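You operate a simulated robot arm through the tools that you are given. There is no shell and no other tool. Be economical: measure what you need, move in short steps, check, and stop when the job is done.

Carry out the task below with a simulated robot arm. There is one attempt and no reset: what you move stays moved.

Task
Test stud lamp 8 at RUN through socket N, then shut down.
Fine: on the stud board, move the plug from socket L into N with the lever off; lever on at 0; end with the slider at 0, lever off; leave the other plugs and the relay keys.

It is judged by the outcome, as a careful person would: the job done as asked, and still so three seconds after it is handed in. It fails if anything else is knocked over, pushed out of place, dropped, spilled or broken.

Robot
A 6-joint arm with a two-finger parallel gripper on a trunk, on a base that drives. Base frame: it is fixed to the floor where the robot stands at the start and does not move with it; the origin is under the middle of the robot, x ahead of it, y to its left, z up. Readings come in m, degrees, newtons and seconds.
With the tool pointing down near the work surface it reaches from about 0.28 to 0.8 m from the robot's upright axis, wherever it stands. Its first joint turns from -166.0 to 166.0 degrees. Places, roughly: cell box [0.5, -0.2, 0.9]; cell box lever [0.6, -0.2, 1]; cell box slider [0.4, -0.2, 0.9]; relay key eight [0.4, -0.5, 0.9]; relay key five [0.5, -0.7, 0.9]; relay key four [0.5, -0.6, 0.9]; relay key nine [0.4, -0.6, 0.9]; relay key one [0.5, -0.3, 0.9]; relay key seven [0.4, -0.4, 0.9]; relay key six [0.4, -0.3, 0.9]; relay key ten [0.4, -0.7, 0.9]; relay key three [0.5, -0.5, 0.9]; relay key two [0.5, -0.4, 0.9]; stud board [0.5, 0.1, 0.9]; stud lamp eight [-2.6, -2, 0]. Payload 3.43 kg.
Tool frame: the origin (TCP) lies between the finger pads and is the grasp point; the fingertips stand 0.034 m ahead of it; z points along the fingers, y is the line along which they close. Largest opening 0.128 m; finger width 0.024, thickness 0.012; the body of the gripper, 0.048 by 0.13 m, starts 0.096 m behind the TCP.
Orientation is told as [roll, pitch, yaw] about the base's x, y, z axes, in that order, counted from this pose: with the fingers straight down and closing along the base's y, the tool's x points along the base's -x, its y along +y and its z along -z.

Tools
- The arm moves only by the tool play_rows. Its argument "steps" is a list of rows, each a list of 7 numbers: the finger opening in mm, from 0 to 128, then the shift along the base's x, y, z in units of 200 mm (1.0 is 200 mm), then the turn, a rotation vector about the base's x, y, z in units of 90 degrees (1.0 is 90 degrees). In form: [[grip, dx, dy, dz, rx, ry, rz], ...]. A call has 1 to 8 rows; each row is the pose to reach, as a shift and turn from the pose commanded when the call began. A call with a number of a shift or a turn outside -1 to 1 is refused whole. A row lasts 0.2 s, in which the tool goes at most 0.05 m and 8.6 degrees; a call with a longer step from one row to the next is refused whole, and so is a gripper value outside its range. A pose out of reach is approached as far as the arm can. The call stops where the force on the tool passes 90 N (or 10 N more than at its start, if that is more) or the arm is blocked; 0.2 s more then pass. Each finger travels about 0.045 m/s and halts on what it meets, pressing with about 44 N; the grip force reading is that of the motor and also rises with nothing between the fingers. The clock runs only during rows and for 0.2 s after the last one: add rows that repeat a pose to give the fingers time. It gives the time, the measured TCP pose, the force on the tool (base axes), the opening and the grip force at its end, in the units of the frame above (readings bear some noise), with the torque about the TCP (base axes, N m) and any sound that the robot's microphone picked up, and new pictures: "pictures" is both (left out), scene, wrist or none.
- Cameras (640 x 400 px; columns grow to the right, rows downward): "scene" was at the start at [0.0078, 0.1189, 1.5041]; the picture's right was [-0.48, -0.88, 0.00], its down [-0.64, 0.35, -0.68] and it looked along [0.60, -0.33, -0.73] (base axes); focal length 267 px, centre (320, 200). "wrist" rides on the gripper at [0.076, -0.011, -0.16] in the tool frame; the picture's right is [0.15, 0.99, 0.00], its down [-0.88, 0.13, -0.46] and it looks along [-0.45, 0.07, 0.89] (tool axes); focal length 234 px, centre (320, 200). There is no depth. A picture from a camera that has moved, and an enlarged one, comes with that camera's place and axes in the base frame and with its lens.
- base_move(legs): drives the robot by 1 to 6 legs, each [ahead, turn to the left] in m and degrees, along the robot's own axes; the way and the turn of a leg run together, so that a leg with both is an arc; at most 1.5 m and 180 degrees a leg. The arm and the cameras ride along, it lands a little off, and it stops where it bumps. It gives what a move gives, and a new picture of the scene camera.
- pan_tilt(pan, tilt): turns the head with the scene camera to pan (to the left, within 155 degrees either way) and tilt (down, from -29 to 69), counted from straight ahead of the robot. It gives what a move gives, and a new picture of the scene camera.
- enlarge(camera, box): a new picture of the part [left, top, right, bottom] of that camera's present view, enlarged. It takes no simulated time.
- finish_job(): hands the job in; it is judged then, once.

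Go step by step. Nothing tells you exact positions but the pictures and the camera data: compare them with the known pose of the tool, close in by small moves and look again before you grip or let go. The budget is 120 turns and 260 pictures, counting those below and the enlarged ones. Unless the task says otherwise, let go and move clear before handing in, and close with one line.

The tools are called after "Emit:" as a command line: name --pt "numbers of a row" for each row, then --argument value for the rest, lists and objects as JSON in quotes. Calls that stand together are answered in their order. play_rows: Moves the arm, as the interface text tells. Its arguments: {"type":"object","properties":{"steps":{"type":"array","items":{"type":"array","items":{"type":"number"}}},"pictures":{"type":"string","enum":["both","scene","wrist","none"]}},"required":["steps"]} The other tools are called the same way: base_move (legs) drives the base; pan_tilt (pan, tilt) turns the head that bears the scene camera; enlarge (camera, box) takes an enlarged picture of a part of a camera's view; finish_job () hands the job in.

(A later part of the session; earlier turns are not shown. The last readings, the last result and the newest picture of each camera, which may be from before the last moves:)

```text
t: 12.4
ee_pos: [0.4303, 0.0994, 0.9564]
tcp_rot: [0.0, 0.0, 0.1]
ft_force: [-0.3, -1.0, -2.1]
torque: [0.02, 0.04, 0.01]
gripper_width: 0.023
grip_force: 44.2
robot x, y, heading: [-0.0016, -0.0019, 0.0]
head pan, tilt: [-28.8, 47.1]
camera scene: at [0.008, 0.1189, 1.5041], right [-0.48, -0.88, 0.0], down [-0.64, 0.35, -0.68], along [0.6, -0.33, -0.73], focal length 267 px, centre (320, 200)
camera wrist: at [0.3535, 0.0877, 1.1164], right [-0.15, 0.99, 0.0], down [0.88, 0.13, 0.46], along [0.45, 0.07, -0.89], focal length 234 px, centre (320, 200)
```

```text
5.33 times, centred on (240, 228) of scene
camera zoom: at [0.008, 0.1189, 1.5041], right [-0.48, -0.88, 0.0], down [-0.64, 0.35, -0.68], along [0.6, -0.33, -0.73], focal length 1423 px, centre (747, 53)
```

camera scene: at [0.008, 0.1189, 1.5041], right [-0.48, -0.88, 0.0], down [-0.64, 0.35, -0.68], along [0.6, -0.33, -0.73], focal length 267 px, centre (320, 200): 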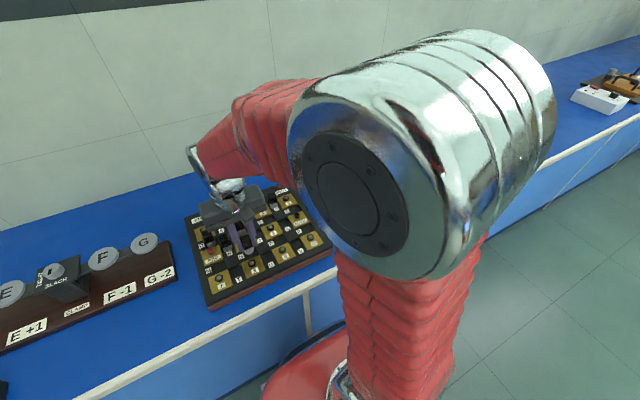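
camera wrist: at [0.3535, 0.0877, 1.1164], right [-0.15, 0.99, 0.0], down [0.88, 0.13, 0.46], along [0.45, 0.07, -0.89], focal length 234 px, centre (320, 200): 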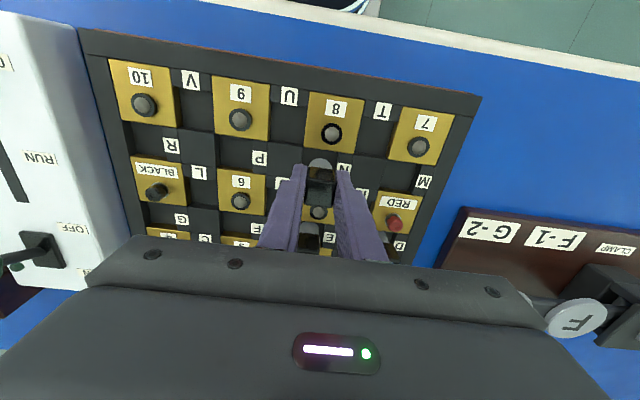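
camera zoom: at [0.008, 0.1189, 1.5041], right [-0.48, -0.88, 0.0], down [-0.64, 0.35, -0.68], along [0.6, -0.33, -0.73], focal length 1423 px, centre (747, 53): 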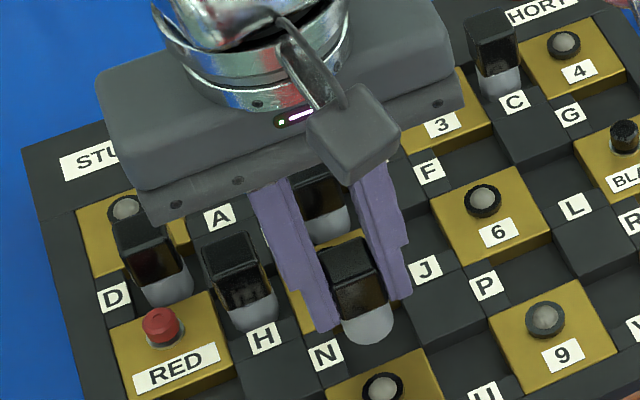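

Well centred. Continuing down gently.

Emit:
play_rows --pt "10 0 0 -0.05 0 0 0" --pt "10 0 0 -0.09 0 0 0" --pt "10 0 0 -0.115 0 0 0" --pt "10 0 0 -0.115 0 0 0"

Emit:
enlarge --camera "wrist" --box '[240, 110, 400, 210]'

Emit:
enlarge --camera "scene" --box '[180, 190, 300, 265]'

```text
t: 13.4
ee_pos: [0.4305, 0.098, 0.9333]
tcp_rot: [0.0, 0.1, 0.0]
ft_force: [-0.2, 0.8, 0.3]
torque: [0.0, 0.02, -0.01]
gripper_width: 0.0232
grip_force: 44.0
robot x, y, heading: [-0.002, 0.0038, 0.2]
head pan, tilt: [-28.8, 47.1]
camera scene: at [0.008, 0.1189, 1.5041], right [-0.48, -0.88, 0.0], down [-0.64, 0.35, -0.68], along [0.6, -0.33, -0.73], focal length 267 px, centre (320, 200)
camera wrist: at [0.3545, 0.0866, 1.0938], right [-0.15, 0.99, 0.0], down [0.88, 0.13, 0.46], along [0.45, 0.07, -0.89], focal length 234 px, centre (320, 200)
```

scene: 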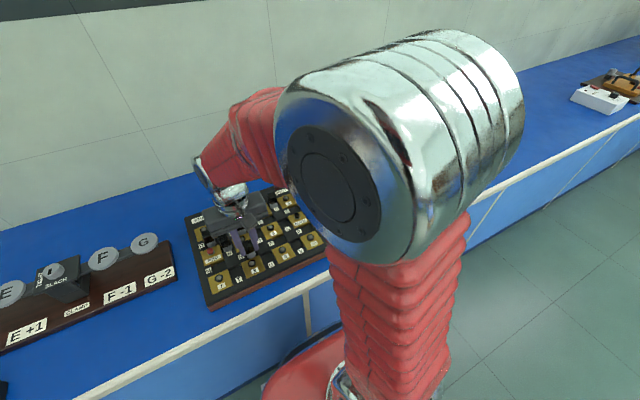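
wrist: 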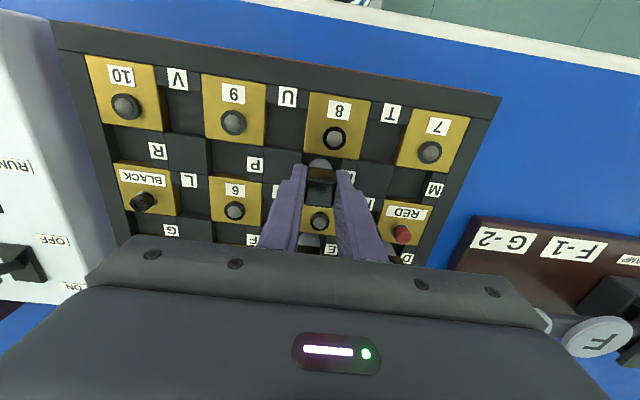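

```text
4.00 times, centred on (320, 160) of wrist
camera zoom: at [0.3545, 0.0866, 1.0938], right [-0.15, 0.99, 0.0], down [0.88, 0.13, 0.46], along [0.45, 0.07, -0.89], focal length 937 px, centre (320, 360)
```

zoom: 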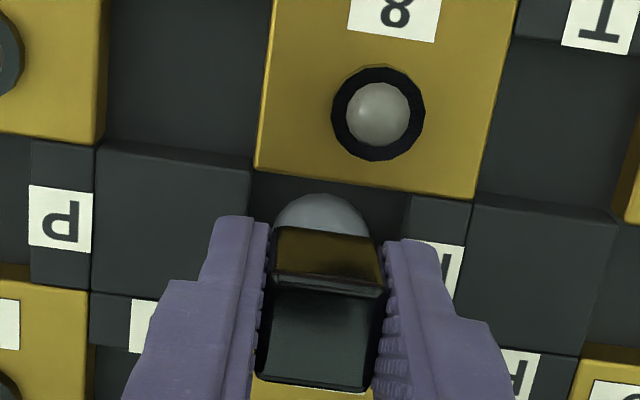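

```text
5.33 times, centred on (240, 228) of scene
camera zoom: at [0.008, 0.1189, 1.5041], right [-0.48, -0.88, 0.0], down [-0.64, 0.35, -0.68], along [0.6, -0.33, -0.73], focal length 1423 px, centre (747, 53)
```

zoom: 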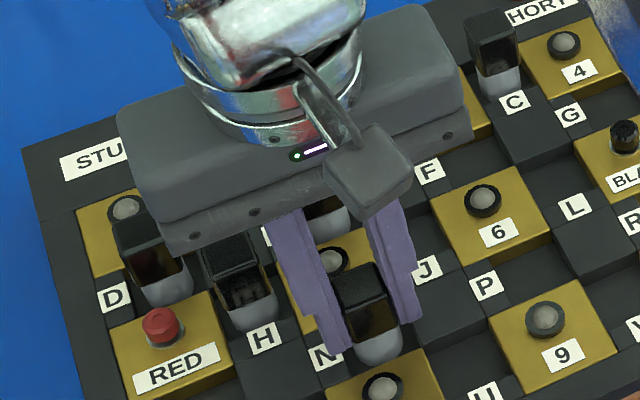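

At the same height as it sat in L. I press 3 mm to confirm seating.

Emit:
play_rows --pt "10 0 0 -0.008 0 0 0" --pt "10 0 0 -0.015 0 0 0" --pt "10 0 0 -0.015 0 0 0" --pictures "none"

```text
t: 14.2
ee_pos: [0.4306, 0.0992, 0.9322]
tcp_rot: [0.1, -0.3, 0.0]
ft_force: [-5.0, -4.9, 43.5]
torque: [-0.29, 0.18, 0.01]
gripper_width: 0.0231
grip_force: 44.0
robot x, y, heading: [-0.0007, 0.0003, -0.1]
head pan, tilt: [-28.8, 47.1]
```

It's bottomed out (43 N push), at the same depth as in L. Releasing and rising.

Emit:
play_rows --pt "10 0 0 0.012 0 0 0" --pt "36 0 0 0.012 0 0 0" --pt "36 0 0 0.012 0 0 0" --pt "36 0 0 0.1 0 0 0" --pt "36 0 0 0.3 0 0 0" --pt "36 0 0 0.5 0 0 0" --pt "36 0 0 0.5 0 0 0"

Emit:
enlarge --camera "wrist" --box '[240, 110, 400, 210]'

Emit:
enlarge --camera "scene" --box '[180, 180, 340, 280]'

```text
t: 15.8
ee_pos: [0.4301, 0.098, 1.0315]
tcp_rot: [0.0, 0.0, 0.0]
ft_force: [0.6, -0.6, -0.5]
torque: [0.02, -0.03, 0.0]
gripper_width: 0.0359
grip_force: 0.0
robot x, y, heading: [0.0057, -0.0026, -0.1]
head pan, tilt: [-28.8, 47.1]
camera scene: at [0.008, 0.1189, 1.5041], right [-0.48, -0.88, 0.0], down [-0.64, 0.35, -0.68], along [0.6, -0.33, -0.73], focal length 267 px, centre (320, 200)
camera wrist: at [0.3547, 0.0859, 1.1912], right [-0.15, 0.99, 0.0], down [0.88, 0.13, 0.46], along [0.45, 0.07, -0.89], focal length 234 px, centre (320, 200)
```

scene: 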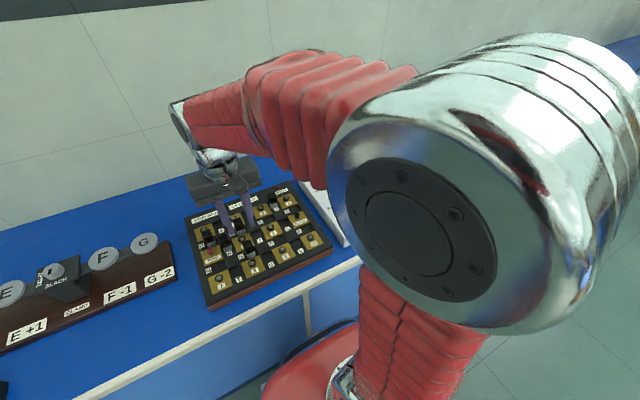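
wrist: 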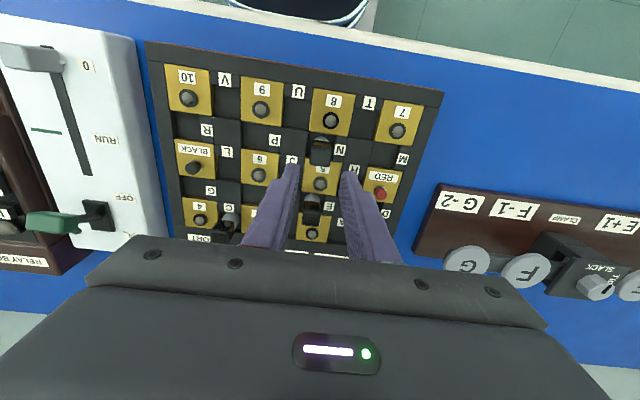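

```text
4.00 times, centred on (320, 160) of wrist
camera zoom: at [0.3547, 0.0859, 1.1912], right [-0.15, 0.99, 0.0], down [0.88, 0.13, 0.46], along [0.45, 0.07, -0.89], focal length 937 px, centre (320, 360)
```

zoom: 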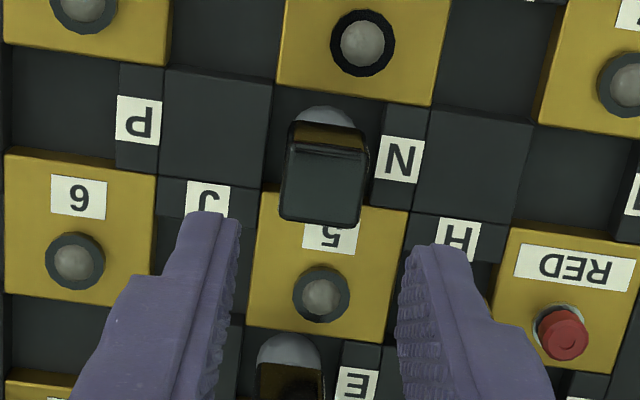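

```text
4.00 times, centred on (260, 230) of scene
camera zoom: at [0.008, 0.1189, 1.5041], right [-0.48, -0.88, 0.0], down [-0.64, 0.35, -0.68], along [0.6, -0.33, -0.73], focal length 1067 px, centre (560, 80)
```

zoom: 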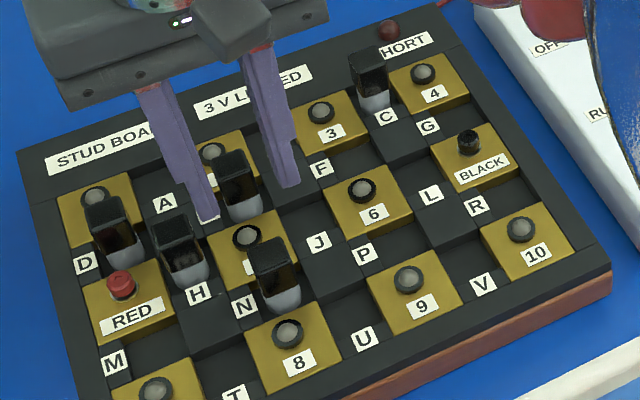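

The plug stands upright in N and L is empty. Now I take the closed fingers behind the lever (robot side), to push it from OFF to ON.

Emit:
play_rows --pt "20 0.08 -0.22 0.05 0 0 0" --pt "0 0.16 -0.45 0.05 0 0 0" --pt "0 0.24 -0.68 0.05 0 0 0" --pt "0 0.3 -0.9 0.05 0 0 0" --pt "0 0.3 -0.99 0.05 0 0 0" --pictures "none"

Emit:
play_rows --pt "0 0 -0.22 0 0 0 0" --pt "0 0 -0.44 0 0 0 0" --pt "0 0 -0.51 0 0 0 0" --pt "0 0 -0.51 0 0 0 0"

Emit:
enlarge --camera "wrist" --box '[240, 130, 400, 230]'

Emit:
enlarge --camera "scene" --box '[280, 150, 400, 225]'

```text
t: 17.0
ee_pos: [0.4902, -0.1016, 1.04]
tcp_rot: [0.0, 0.0, 0.0]
ft_force: [0.4, 0.2, -0.5]
torque: [0.02, -0.01, 0.05]
gripper_width: 0.0
grip_force: 32.8
robot x, y, heading: [0.0038, -0.0014, -0.2]
head pan, tilt: [-28.8, 47.1]
```

```text
t: 18.0
ee_pos: [0.4896, -0.2026, 1.0397]
tcp_rot: [0.1, 0.0, 0.0]
ft_force: [1.2, -0.5, 0.2]
torque: [-0.01, 0.0, 0.03]
gripper_width: 0.0001
grip_force: 33.4
robot x, y, heading: [-0.0016, 0.001, 0.1]
head pan, tilt: [-28.8, 47.1]
camera scene: at [0.0081, 0.1188, 1.5041], right [-0.48, -0.88, 0.0], down [-0.64, 0.35, -0.68], along [0.6, -0.33, -0.73], focal length 267 px, centre (320, 200)
camera wrist: at [0.4149, -0.2139, 1.1995], right [-0.15, 0.99, 0.0], down [0.88, 0.13, 0.46], along [0.45, 0.07, -0.89], focal length 234 px, centre (320, 200)
```

scene: 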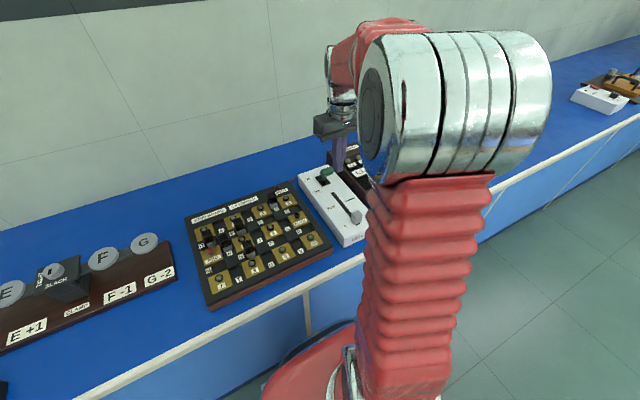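
wrist: 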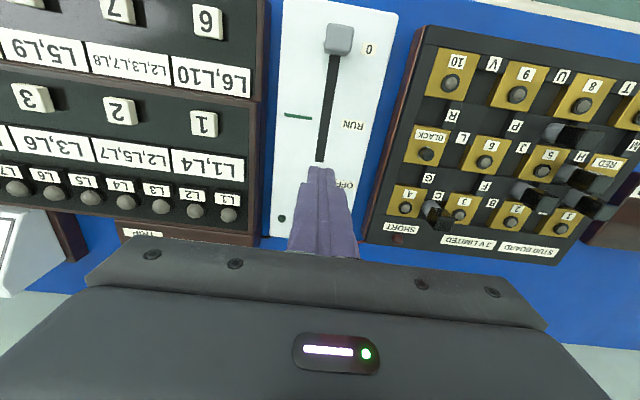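

```text
4.00 times, centred on (320, 180) of wrist
camera zoom: at [0.4149, -0.2139, 1.1995], right [-0.15, 0.99, 0.0], down [0.88, 0.13, 0.46], along [0.45, 0.07, -0.89], focal length 937 px, centre (320, 280)
```

zoom: 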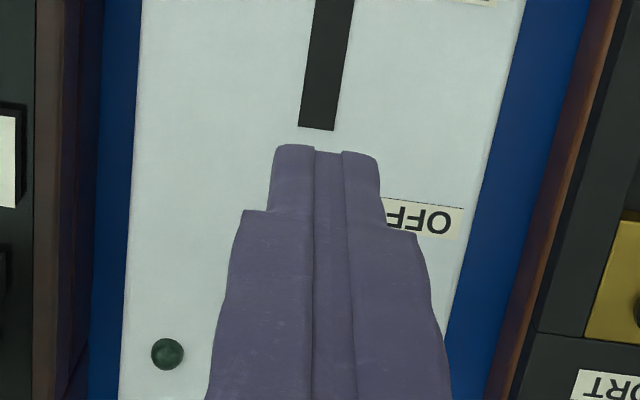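

```text
5.33 times, centred on (340, 188) of scene
camera zoom: at [0.0081, 0.1188, 1.5041], right [-0.48, -0.88, 0.0], down [-0.64, 0.35, -0.68], along [0.6, -0.33, -0.73], focal length 1423 px, centre (213, 267)
```

zoom: 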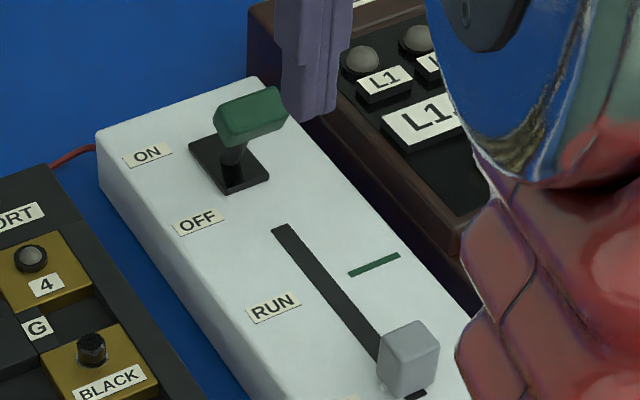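

Slider knob is at (0.378, -0.201, 0.927), RUN mark at x≈0.456, box top z≈0.90. I lower the closed fingertips to knob height behind the lever.

Emit:
play_rows --pt "0 0 0.005 -0.14 0 0 0" --pt "0 0 0.005 -0.27 0 0 0" --pt "0 0.1 0.005 -0.27 0 0 0" --pt "0 0.1 0.005 -0.27 0 0 0"

Emit:
enlarge --camera "scene" --box '[280, 150, 400, 225]'

```text
t: 19.0
ee_pos: [0.5118, -0.1998, 0.9886]
tcp_rot: [0.1, 0.1, -0.1]
ft_force: [0.1, 0.2, 0.1]
torque: [-0.01, 0.01, 0.01]
gripper_width: 0.0001
grip_force: 32.9
robot x, y, heading: [-0.0053, 0.001, 0.0]
head pan, tilt: [-28.8, 47.1]
camera scene: at [0.0081, 0.1188, 1.5041], right [-0.48, -0.88, 0.0], down [-0.64, 0.35, -0.68], along [0.6, -0.33, -0.73], focal length 267 px, centre (320, 200)
camera wrist: at [0.4356, -0.2116, 1.1485], right [-0.15, 0.99, 0.0], down [0.88, 0.13, 0.46], along [0.45, 0.07, -0.89], focal length 234 px, centre (320, 200)
```

scene: 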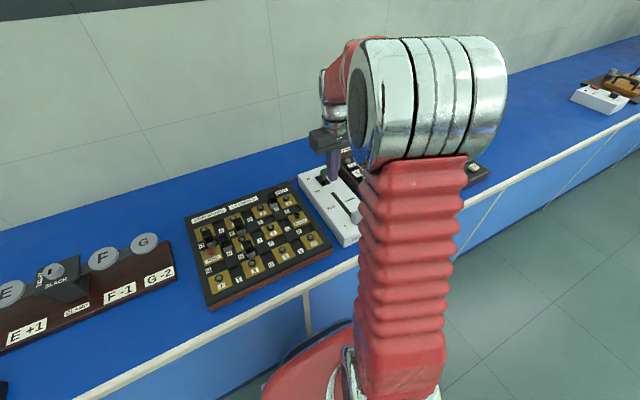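
wrist: 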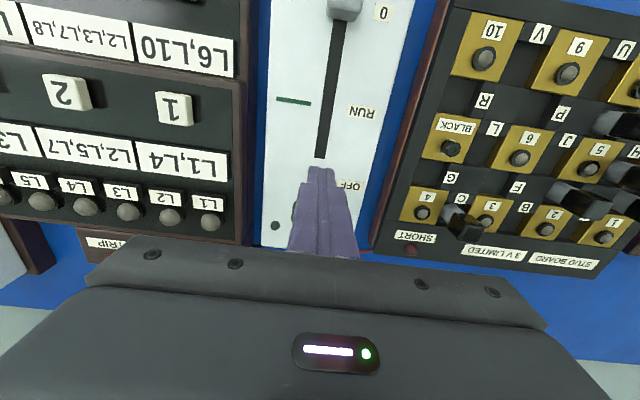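

```text
5.33 times, centred on (340, 188) of scene
camera zoom: at [0.0081, 0.1188, 1.5041], right [-0.48, -0.88, 0.0], down [-0.64, 0.35, -0.68], along [0.6, -0.33, -0.73], focal length 1423 px, centre (213, 267)
```

zoom: 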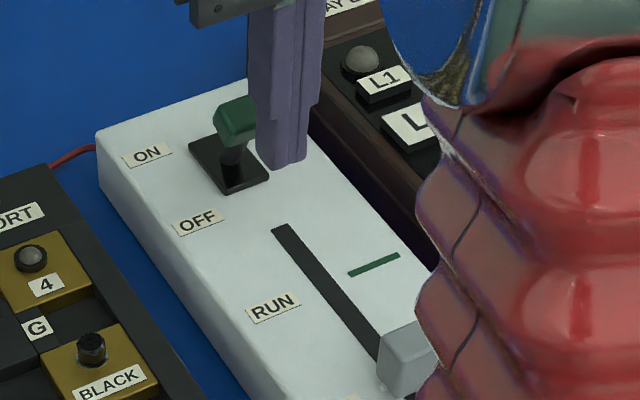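

Fingers are right behind the knob. Pushing toward ON.

Emit:
play_rows --pt "0 0.06 0 -0.02 0 0 0" --pt "0 0.13 0 -0.02 0 0 0" --pt "0 0.2 0 -0.02 0 0 0" --pt "0 0.27 0 -0.02 0 0 0" --pt "0 0.34 0 -0.02 0 0 0"

Emit:
enlarge --camera "scene" --box '[280, 150, 400, 225]'

```text
t: 20.2
ee_pos: [0.5735, -0.2001, 0.9826]
tcp_rot: [0.1, 0.6, -0.1]
ft_force: [-47.9, 2.7, 12.6]
torque: [0.05, 1.23, 0.01]
gripper_width: 0.0
grip_force: 32.9
robot x, y, heading: [-0.0014, -0.0003, 0.2]
head pan, tilt: [-28.8, 47.1]
camera scene: at [0.0055, 0.119, 1.5041], right [-0.48, -0.88, 0.0], down [-0.64, 0.35, -0.68], along [0.6, -0.33, -0.73], focal length 267 px, centre (320, 200)
camera wrist: at [0.4991, -0.2116, 1.1433], right [-0.15, 0.99, 0.0], down [0.89, 0.13, 0.45], along [0.44, 0.07, -0.9], focal length 234 px, centre (320, 200)
```

scene: 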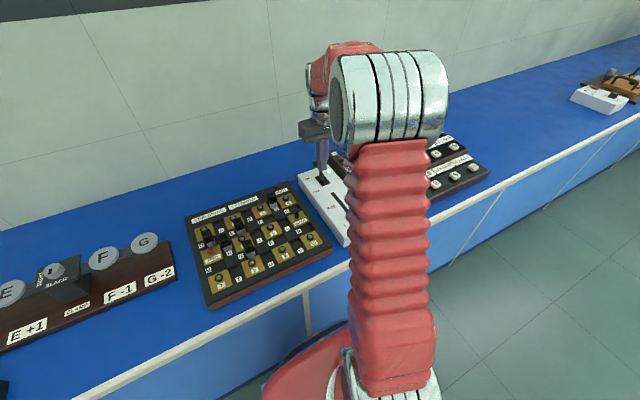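
wrist: 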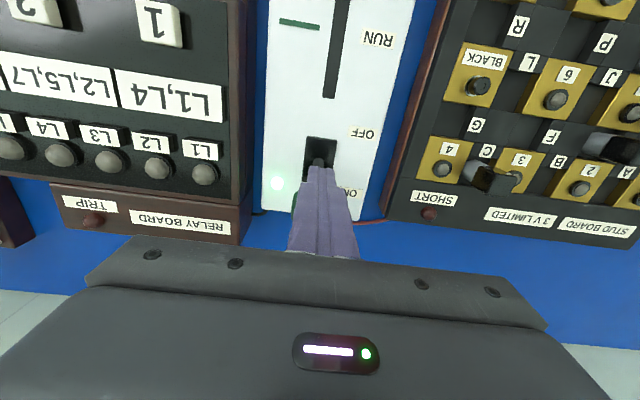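

```text
5.33 times, centred on (340, 188) of scene
camera zoom: at [0.0055, 0.119, 1.5041], right [-0.48, -0.88, 0.0], down [-0.64, 0.35, -0.68], along [0.6, -0.33, -0.73], focal length 1423 px, centre (213, 267)
```

zoom: 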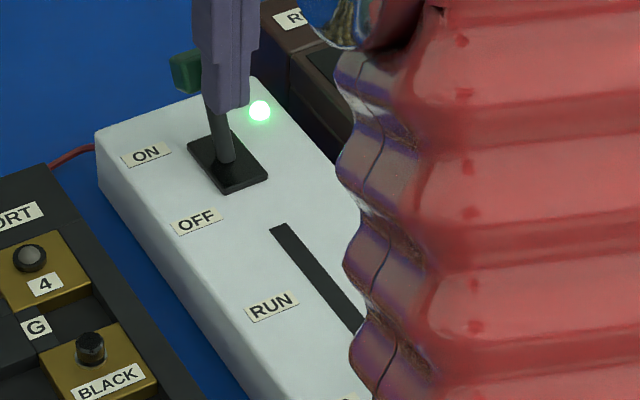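

The green light is on: the lever is ON at slider 0. Backing off and rising.

Emit:
play_rows --pt "0 -0.1 0 0 0 0 0" --pt "0 -0.3 0 0 0 0 0" --pt "0 -0.45 0 0.15 0 0 0" --pt "0 -0.6 0 0.3 0 0 0" --pt "0 -0.8 0 0.3 0 0 0" --pt "0 -0.99 0 0.3 0 0 0" --pt "0 -0.99 0 0.3 0 0 0"

Emit:
enlarge --camera "scene" --box '[280, 150, 400, 225]'

Emit:
enlarge --camera "scene" --box '[180, 180, 340, 280]'

```text
t: 21.8
ee_pos: [0.3819, -0.2015, 1.0422]
tcp_rot: [0.0, 0.1, 0.0]
ft_force: [-0.7, 0.9, 0.2]
torque: [0.02, 0.03, -0.01]
gripper_width: 0.0
grip_force: 32.6
robot x, y, heading: [0.0009, 0.0022, -0.4]
head pan, tilt: [-28.8, 47.1]
camera scene: at [0.0079, 0.1188, 1.5041], right [-0.48, -0.88, 0.0], down [-0.64, 0.35, -0.68], along [0.6, -0.33, -0.73], focal length 267 px, centre (320, 200)
camera wrist: at [0.3053, -0.213, 1.2022], right [-0.15, 0.99, 0.0], down [0.88, 0.13, 0.46], along [0.45, 0.07, -0.89], focal length 234 px, centre (320, 200)
```

scene: 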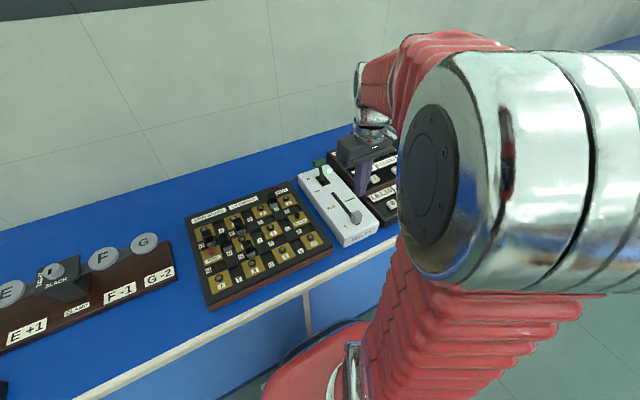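
wrist: 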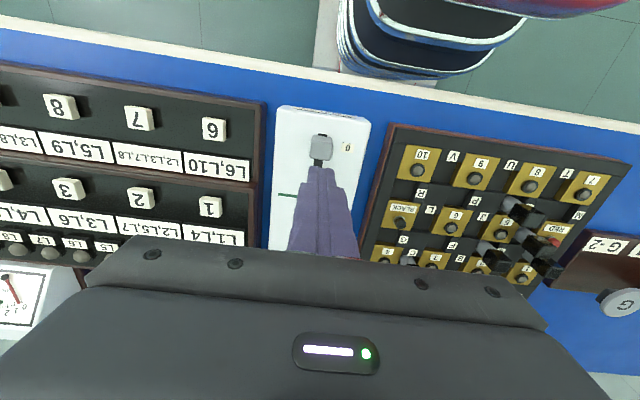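

```text
5.33 times, centred on (340, 188) of scene
camera zoom: at [0.0079, 0.1188, 1.5041], right [-0.48, -0.88, 0.0], down [-0.64, 0.35, -0.68], along [0.6, -0.33, -0.73], focal length 1423 px, centre (213, 267)
```

zoom: 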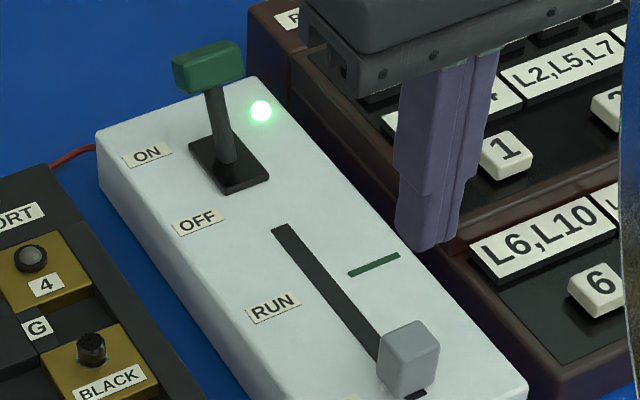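

```text
4.00 times, centred on (260, 230) of scene
camera zoom: at [0.0079, 0.1188, 1.5041], right [-0.48, -0.88, 0.0], down [-0.64, 0.35, -0.68], along [0.6, -0.33, -0.73], focal length 1067 px, centre (560, 80)
```

zoom: 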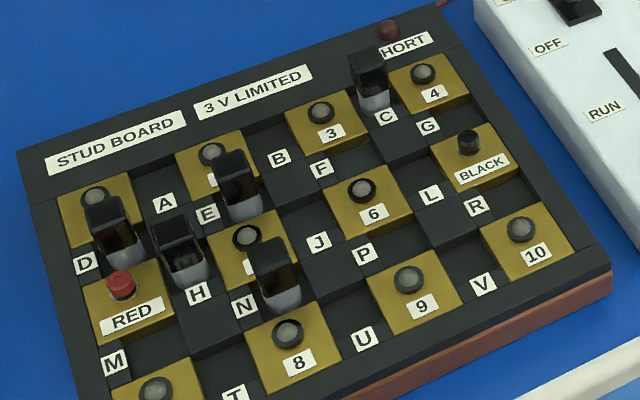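

Lever holds ON, indicator lit, slider at 0. Now open the fingers and go down around the slider knob.

Emit:
play_rows --pt "20 -0.03 0 0 0 0 0" --pt "50 -0.03 0 0 0 0 0" --pt "50 -0.03 0 -0.1 0 0 0" --pt "50 -0.03 0 -0.3 0 0 0" --pt "50 -0.03 0 -0.4 0 0 0" --pt "50 -0.03 0 -0.4 0 0 0"

Emit:
enlarge --camera "wrist" --box '[240, 110, 400, 210]'

Emit:
enlarge --camera "scene" --box '[300, 165, 420, 240]'

```text
t: 23.2
ee_pos: [0.3753, -0.2022, 0.9643]
tcp_rot: [-0.1, 0.0, 0.0]
ft_force: [-0.5, 0.0, 0.2]
torque: [0.01, -0.01, 0.03]
gripper_width: 0.0502
grip_force: 0.0
robot x, y, heading: [0.0015, 0.0001, 0.2]
head pan, tilt: [-28.8, 47.1]
camera scene: at [0.0079, 0.1189, 1.5041], right [-0.48, -0.88, 0.0], down [-0.64, 0.35, -0.68], along [0.6, -0.33, -0.73], focal length 267 px, centre (320, 200)
camera wrist: at [0.2986, -0.2145, 1.1239], right [-0.15, 0.99, 0.0], down [0.88, 0.13, 0.46], along [0.45, 0.07, -0.89], focal length 234 px, centre (320, 200)
```

scene: 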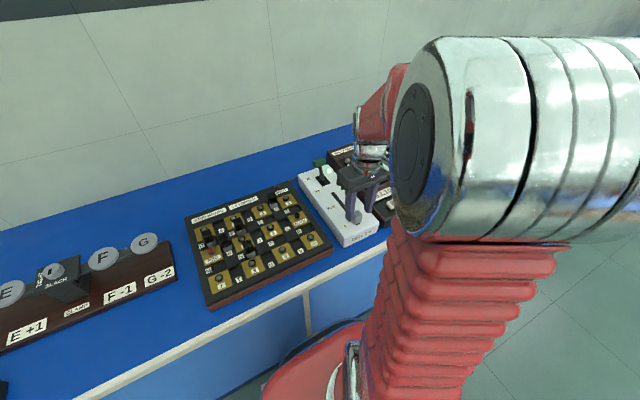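
wrist: 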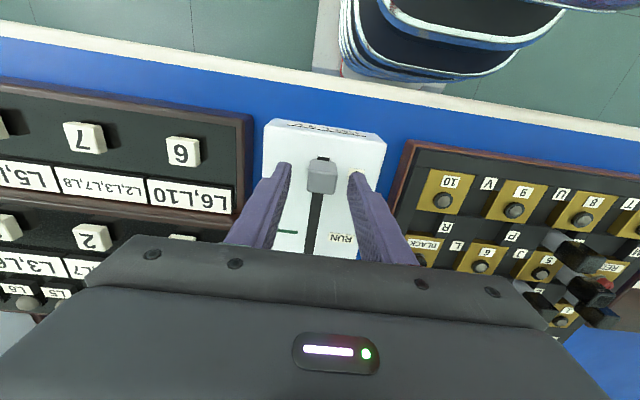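

```text
4.00 times, centred on (320, 160) of wrist
camera zoom: at [0.2986, -0.2145, 1.1239], right [-0.15, 0.99, 0.0], down [0.88, 0.13, 0.46], along [0.45, 0.07, -0.89], focal length 937 px, centre (320, 360)
```

zoom: 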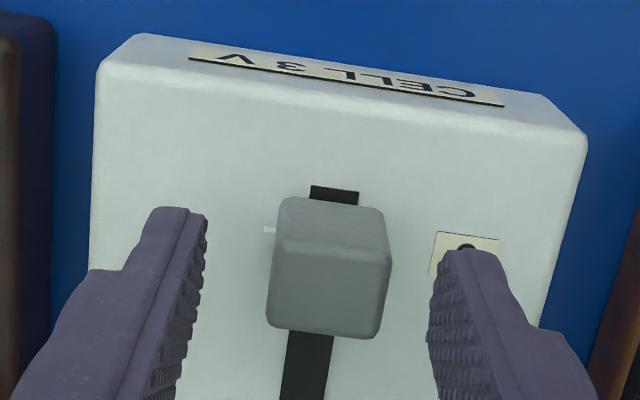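

```text
5.33 times, centred on (360, 202) of scene
camera zoom: at [0.0079, 0.1189, 1.5041], right [-0.48, -0.88, 0.0], down [-0.64, 0.35, -0.68], along [0.6, -0.33, -0.73], focal length 1423 px, centre (107, 187)
```

zoom: 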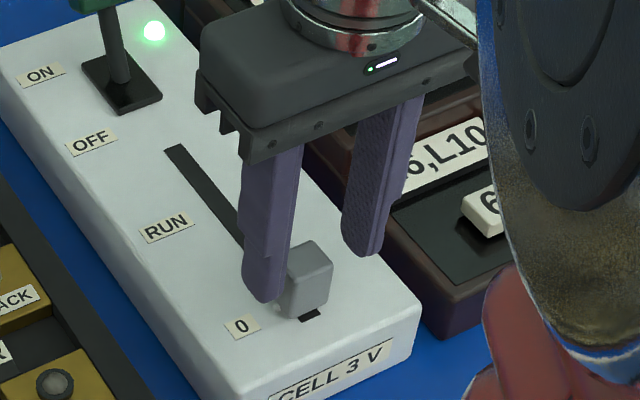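

The knob is between the fingers. Lower 20 mm and grip.

Emit:
play_rows --pt "50 0.005 0.006 -0.05 0 0 0" --pt "50 0.005 0.006 -0.105 0 0 0" --pt "35 0.005 0.006 -0.105 0 0 0" --pt "20 0.005 0.006 -0.105 0 0 0" --pt "10 0.005 0.006 -0.105 0 0 0" --pt "10 0.005 0.006 -0.105 0 0 0"

Emit:
enlarge --camera "wrist" --box '[240, 110, 400, 210]'

Emit:
enlarge --camera "scene" --box '[300, 165, 420, 240]'

```text
t: 24.6
ee_pos: [0.3758, -0.2, 0.9426]
tcp_rot: [-0.1, 0.0, 0.0]
ft_force: [-0.3, -28.2, -8.2]
torque: [-0.41, 0.26, -0.25]
gripper_width: 0.0261
grip_force: 45.5
robot x, y, heading: [0.0037, 0.0008, -0.1]
head pan, tilt: [-28.8, 47.1]
camera scene: at [0.0081, 0.1182, 1.5041], right [-0.48, -0.88, 0.0], down [-0.64, 0.35, -0.68], along [0.6, -0.33, -0.73], focal length 267 px, centre (320, 200)
camera wrist: at [0.2997, -0.2119, 1.1025], right [-0.15, 0.99, 0.0], down [0.88, 0.13, 0.46], along [0.45, 0.07, -0.89], focal length 234 px, centre (320, 200)
```

scene: 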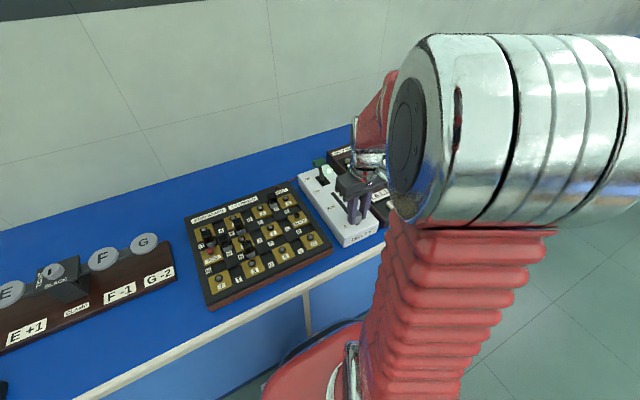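
wrist: 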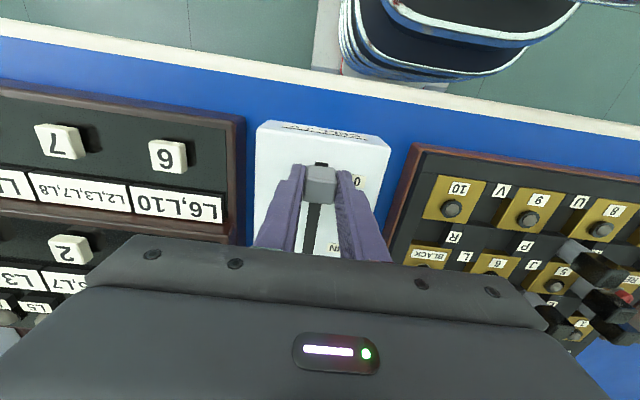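

```text
4.00 times, centred on (320, 160) of wrist
camera zoom: at [0.2997, -0.2119, 1.1025], right [-0.15, 0.99, 0.0], down [0.88, 0.13, 0.46], along [0.45, 0.07, -0.89], focal length 937 px, centre (320, 360)
```

zoom: 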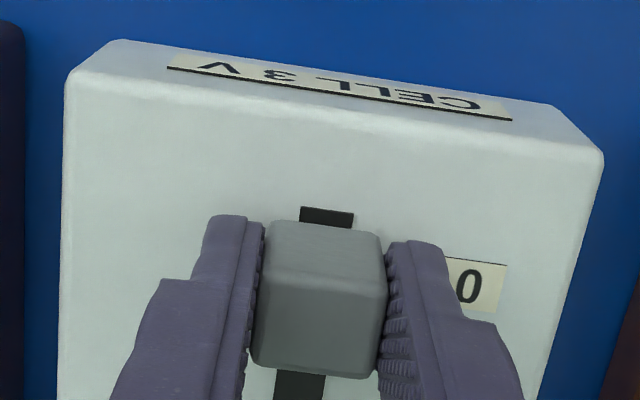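

```text
5.33 times, centred on (360, 202) of scene
camera zoom: at [0.0081, 0.1182, 1.5041], right [-0.48, -0.88, 0.0], down [-0.64, 0.35, -0.68], along [0.6, -0.33, -0.73], focal length 1423 px, centre (107, 187)
```

zoom: 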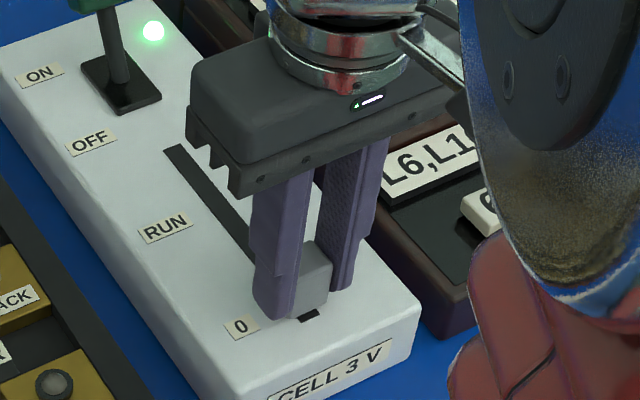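

There's a 28 N side load, so I ease y by ~1.5 mm, then slide to RUN (+78 mm).

Emit:
play_rows --pt "10 0 -0.008 0 0 0 0" --pt "10 0.08 -0.008 0 0 0 0" --pt "10 0.16 -0.008 0 0 0 0" --pt "10 0.24 -0.008 0 0 0 0" --pt "10 0.32 -0.008 0 0 0 0" --pt "10 0.38 -0.008 0 0 0 0" --pt "10 0.395 -0.008 0 0 0 0" --pt "10 0.395 -0.008 0 0 0 0"

Emit:
enlarge --camera "wrist" --box '[240, 110, 400, 210]'

Emit:
enlarge --camera "scene" --box '[180, 160, 380, 285]'

```text
t: 26.4
ee_pos: [0.454, -0.2001, 0.9422]
tcp_rot: [0.0, 0.0, 0.0]
ft_force: [1.0, 1.1, 14.1]
torque: [0.16, 1.34, -0.32]
gripper_width: 0.026
grip_force: 45.1
robot x, y, heading: [0.0013, 0.0023, -0.1]
head pan, tilt: [-28.8, 47.1]
camera scene: at [0.0078, 0.1189, 1.5041], right [-0.48, -0.88, 0.0], down [-0.64, 0.35, -0.68], along [0.6, -0.33, -0.73], focal length 267 px, centre (320, 200)
camera wrist: at [0.3784, -0.2123, 1.1025], right [-0.15, 0.99, 0.0], down [0.88, 0.13, 0.46], along [0.45, 0.07, -0.89], focal length 234 px, centre (320, 200)
```

scene: 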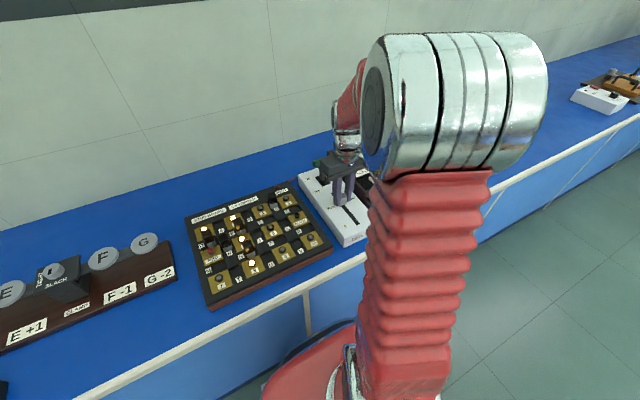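
wrist: 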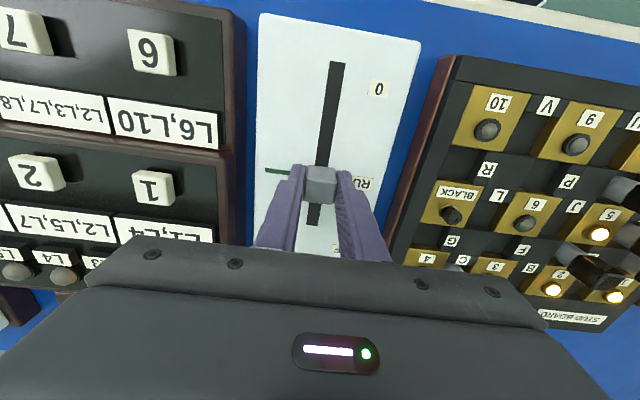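

```text
4.00 times, centred on (320, 160) of wrist
camera zoom: at [0.3784, -0.2123, 1.1025], right [-0.15, 0.99, 0.0], down [0.88, 0.13, 0.46], along [0.45, 0.07, -0.89], focal length 937 px, centre (320, 360)
```

zoom: 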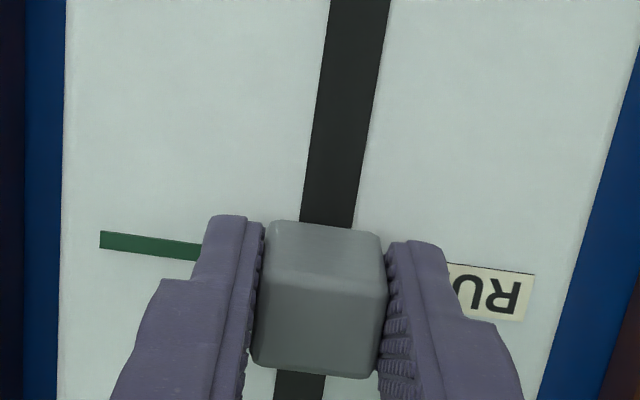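

```text
3.20 times, centred on (280, 222) of scene
camera zoom: at [0.0078, 0.1189, 1.5041], right [-0.48, -0.88, 0.0], down [-0.64, 0.35, -0.68], along [0.6, -0.33, -0.73], focal length 854 px, centre (448, 128)
```

zoom: 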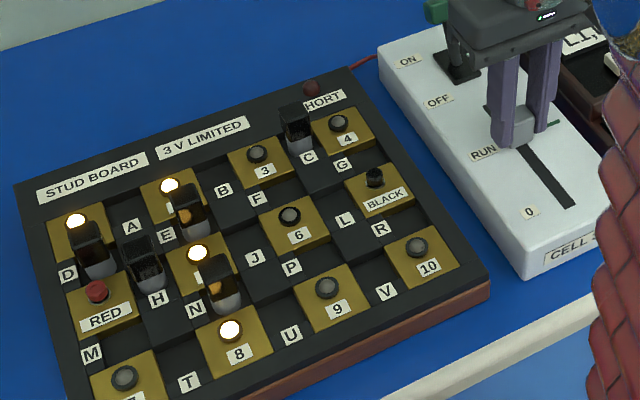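

Lamp 8 lights (RED–H–5–N–8), SHORT is dark. I nudge 1 mm to centre on the RUN mark and dwell a second.

Emit:
play_rows --pt "10 0.005 0 0 0 0 0" --pt "10 0.005 0 0 0 0 0" --pt "10 0.005 0 0 0 0 0" --pt "10 0.005 0 0 0 0 0" --pt "10 0.005 0 0 0 0 0" --pt "10 0.005 0 0 0 0 0" --pictures "none"

Emit:
enlarge --camera "scene" --box '[180, 160, 380, 285]'

```text
t: 27.8
ee_pos: [0.4554, -0.2006, 0.9419]
tcp_rot: [0.0, 0.1, 0.0]
ft_force: [-0.3, -1.9, 13.2]
torque: [0.01, 0.31, -0.15]
gripper_width: 0.0258
grip_force: 44.7
robot x, y, heading: [-0.002, -0.0004, 0.1]
head pan, tilt: [-28.8, 47.1]
```

```text
3.20 times, centred on (280, 222) of scene
camera zoom: at [0.0077, 0.1189, 1.5041], right [-0.48, -0.88, 0.0], down [-0.64, 0.35, -0.68], along [0.6, -0.33, -0.73], focal length 854 px, centre (448, 128)
```

zoom: 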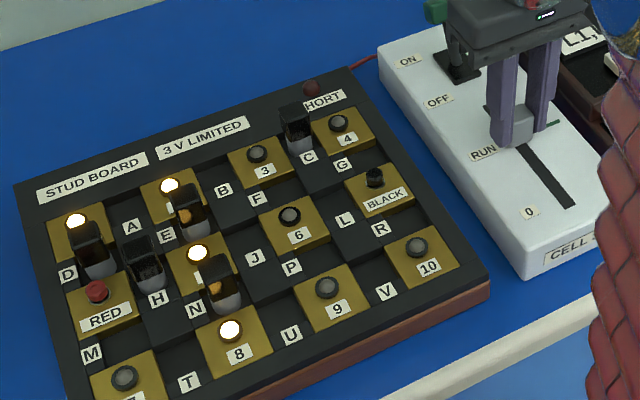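

Lamp 8 is steadily lit at RUN. Sliding back to 0 now.

Emit:
play_rows --pt "10 -0.08 0 0 0 0 0" --pt "10 -0.16 0 0 0 0 0" --pt "10 -0.24 0 0 0 0 0" --pt "10 -0.32 0 0 0 0 0" --pt "10 -0.38 0 0 0 0 0" --pt "10 -0.4 0 0 0 0 0" --pt "10 -0.405 0 0 0 0 0" --pt "10 -0.405 0 0 0 0 0"

Emit:
enlarge --camera "wrist" --box '[240, 110, 400, 210]'

Emit:
enlarge --camera "scene" --box '[180, 160, 380, 285]'

```text
t: 29.6
ee_pos: [0.3754, -0.2004, 0.9414]
tcp_rot: [-0.1, -0.2, 0.0]
ft_force: [13.8, 24.6, 24.7]
torque: [0.92, 0.14, -0.04]
gripper_width: 0.026
grip_force: 45.0
robot x, y, heading: [0.0037, -0.0016, 0.5]
head pan, tilt: [-28.8, 47.1]
camera scene: at [0.0081, 0.1196, 1.504], right [-0.48, -0.88, 0.0], down [-0.64, 0.35, -0.68], along [0.6, -0.33, -0.73], focal length 267 px, centre (320, 200)
camera wrist: at [0.2992, -0.2121, 1.1021], right [-0.15, 0.99, 0.0], down [0.88, 0.13, 0.46], along [0.45, 0.07, -0.89], focal length 234 px, centre (320, 200)
```

scene: 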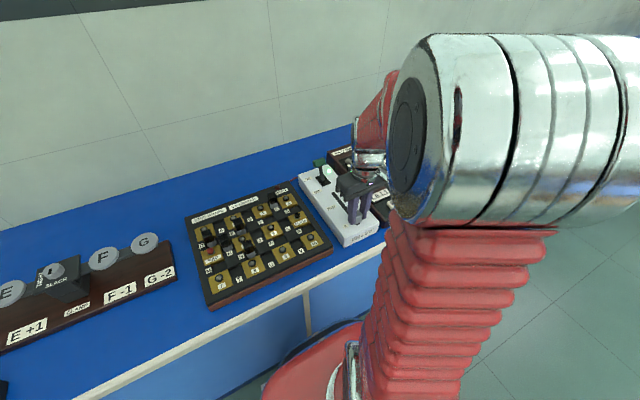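
wrist: 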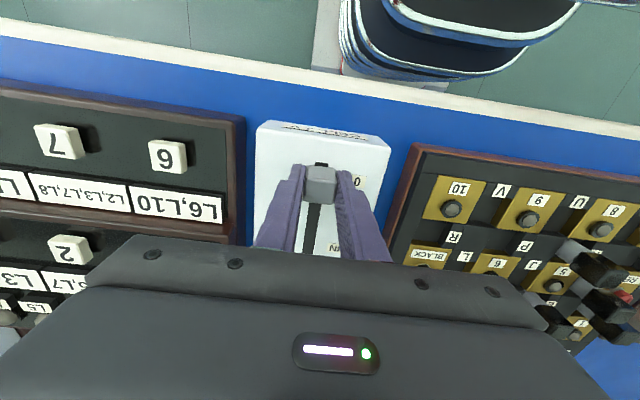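

```text
4.00 times, centred on (320, 160) of wrist
camera zoom: at [0.2992, -0.2121, 1.1021], right [-0.15, 0.99, 0.0], down [0.88, 0.13, 0.46], along [0.45, 0.07, -0.89], focal length 937 px, centre (320, 360)
```

zoom: 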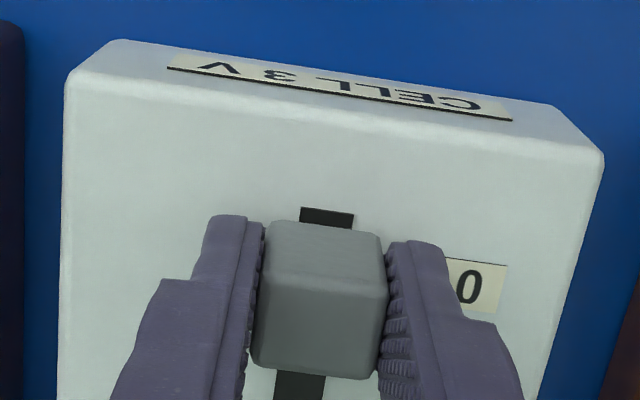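

```text
3.20 times, centred on (280, 222) of scene
camera zoom: at [0.0081, 0.1196, 1.504], right [-0.48, -0.88, 0.0], down [-0.64, 0.35, -0.68], along [0.6, -0.33, -0.73], focal length 854 px, centre (448, 128)
```

zoom: 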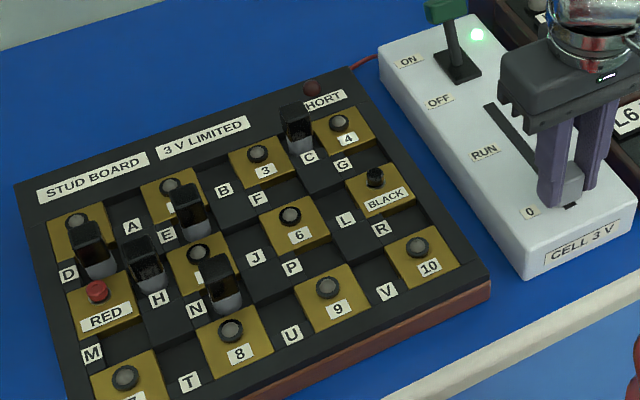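

Slider is back on its 0 stop and all lamps are dark. Easing the side load, releasing, and rising clear.

Emit:
play_rows --pt "10 0.004 0.005 0 0 0 0" --pt "50 0.004 0.005 0 0 0 0" --pt "50 0.004 0.005 0 0 0 0" --pt "50 0.004 0.005 0.1 0 0 0" --pt "50 0.004 0.005 0.3 0 0 0" --pt "20 0.004 0.005 0.5 0 0 0" --pt "0 0.1 0.0 0.6 0 0 0" --pt "0 0.1 0 0.6 0 0 0"

Emit:
enlarge --camera "scene" --box '[280, 150, 400, 225]'

```text
t: 31.4
ee_pos: [0.3933, -0.2021, 1.0607]
tcp_rot: [0.0, 0.0, 0.0]
ft_force: [-0.4, -0.3, -0.6]
torque: [0.04, -0.04, 0.01]
gripper_width: 0.0
grip_force: 16.5
robot x, y, heading: [-0.0016, -0.0011, -0.3]
head pan, tilt: [-28.8, 47.1]
camera scene: at [0.0079, 0.1189, 1.5041], right [-0.48, -0.88, 0.0], down [-0.64, 0.35, -0.68], along [0.6, -0.33, -0.73], focal length 267 px, centre (320, 200)
camera wrist: at [0.3186, -0.2138, 1.2212], right [-0.15, 0.99, 0.0], down [0.88, 0.13, 0.46], along [0.45, 0.07, -0.89], focal length 234 px, centre (320, 200)
```

scene: 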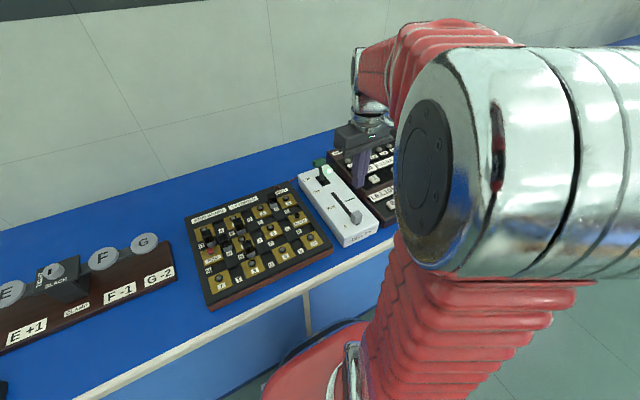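
wrist: 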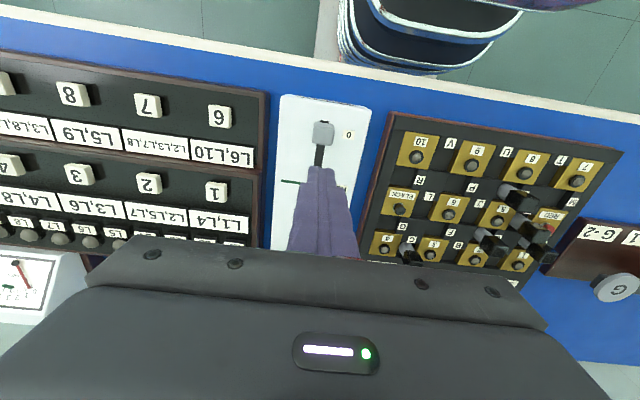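

```text
5.33 times, centred on (340, 188) of scene
camera zoom: at [0.0079, 0.1189, 1.5041], right [-0.48, -0.88, 0.0], down [-0.64, 0.35, -0.68], along [0.6, -0.33, -0.73], focal length 1423 px, centre (213, 267)
```

zoom: 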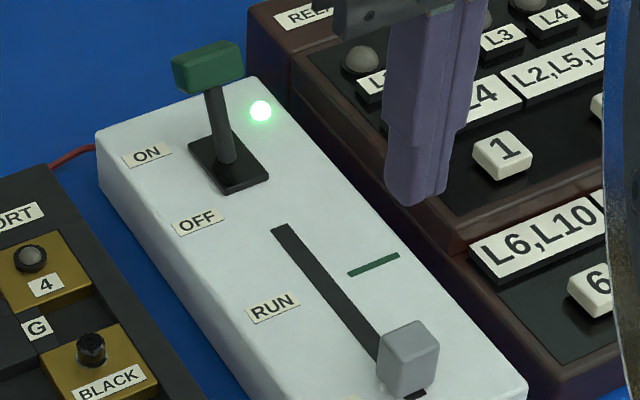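

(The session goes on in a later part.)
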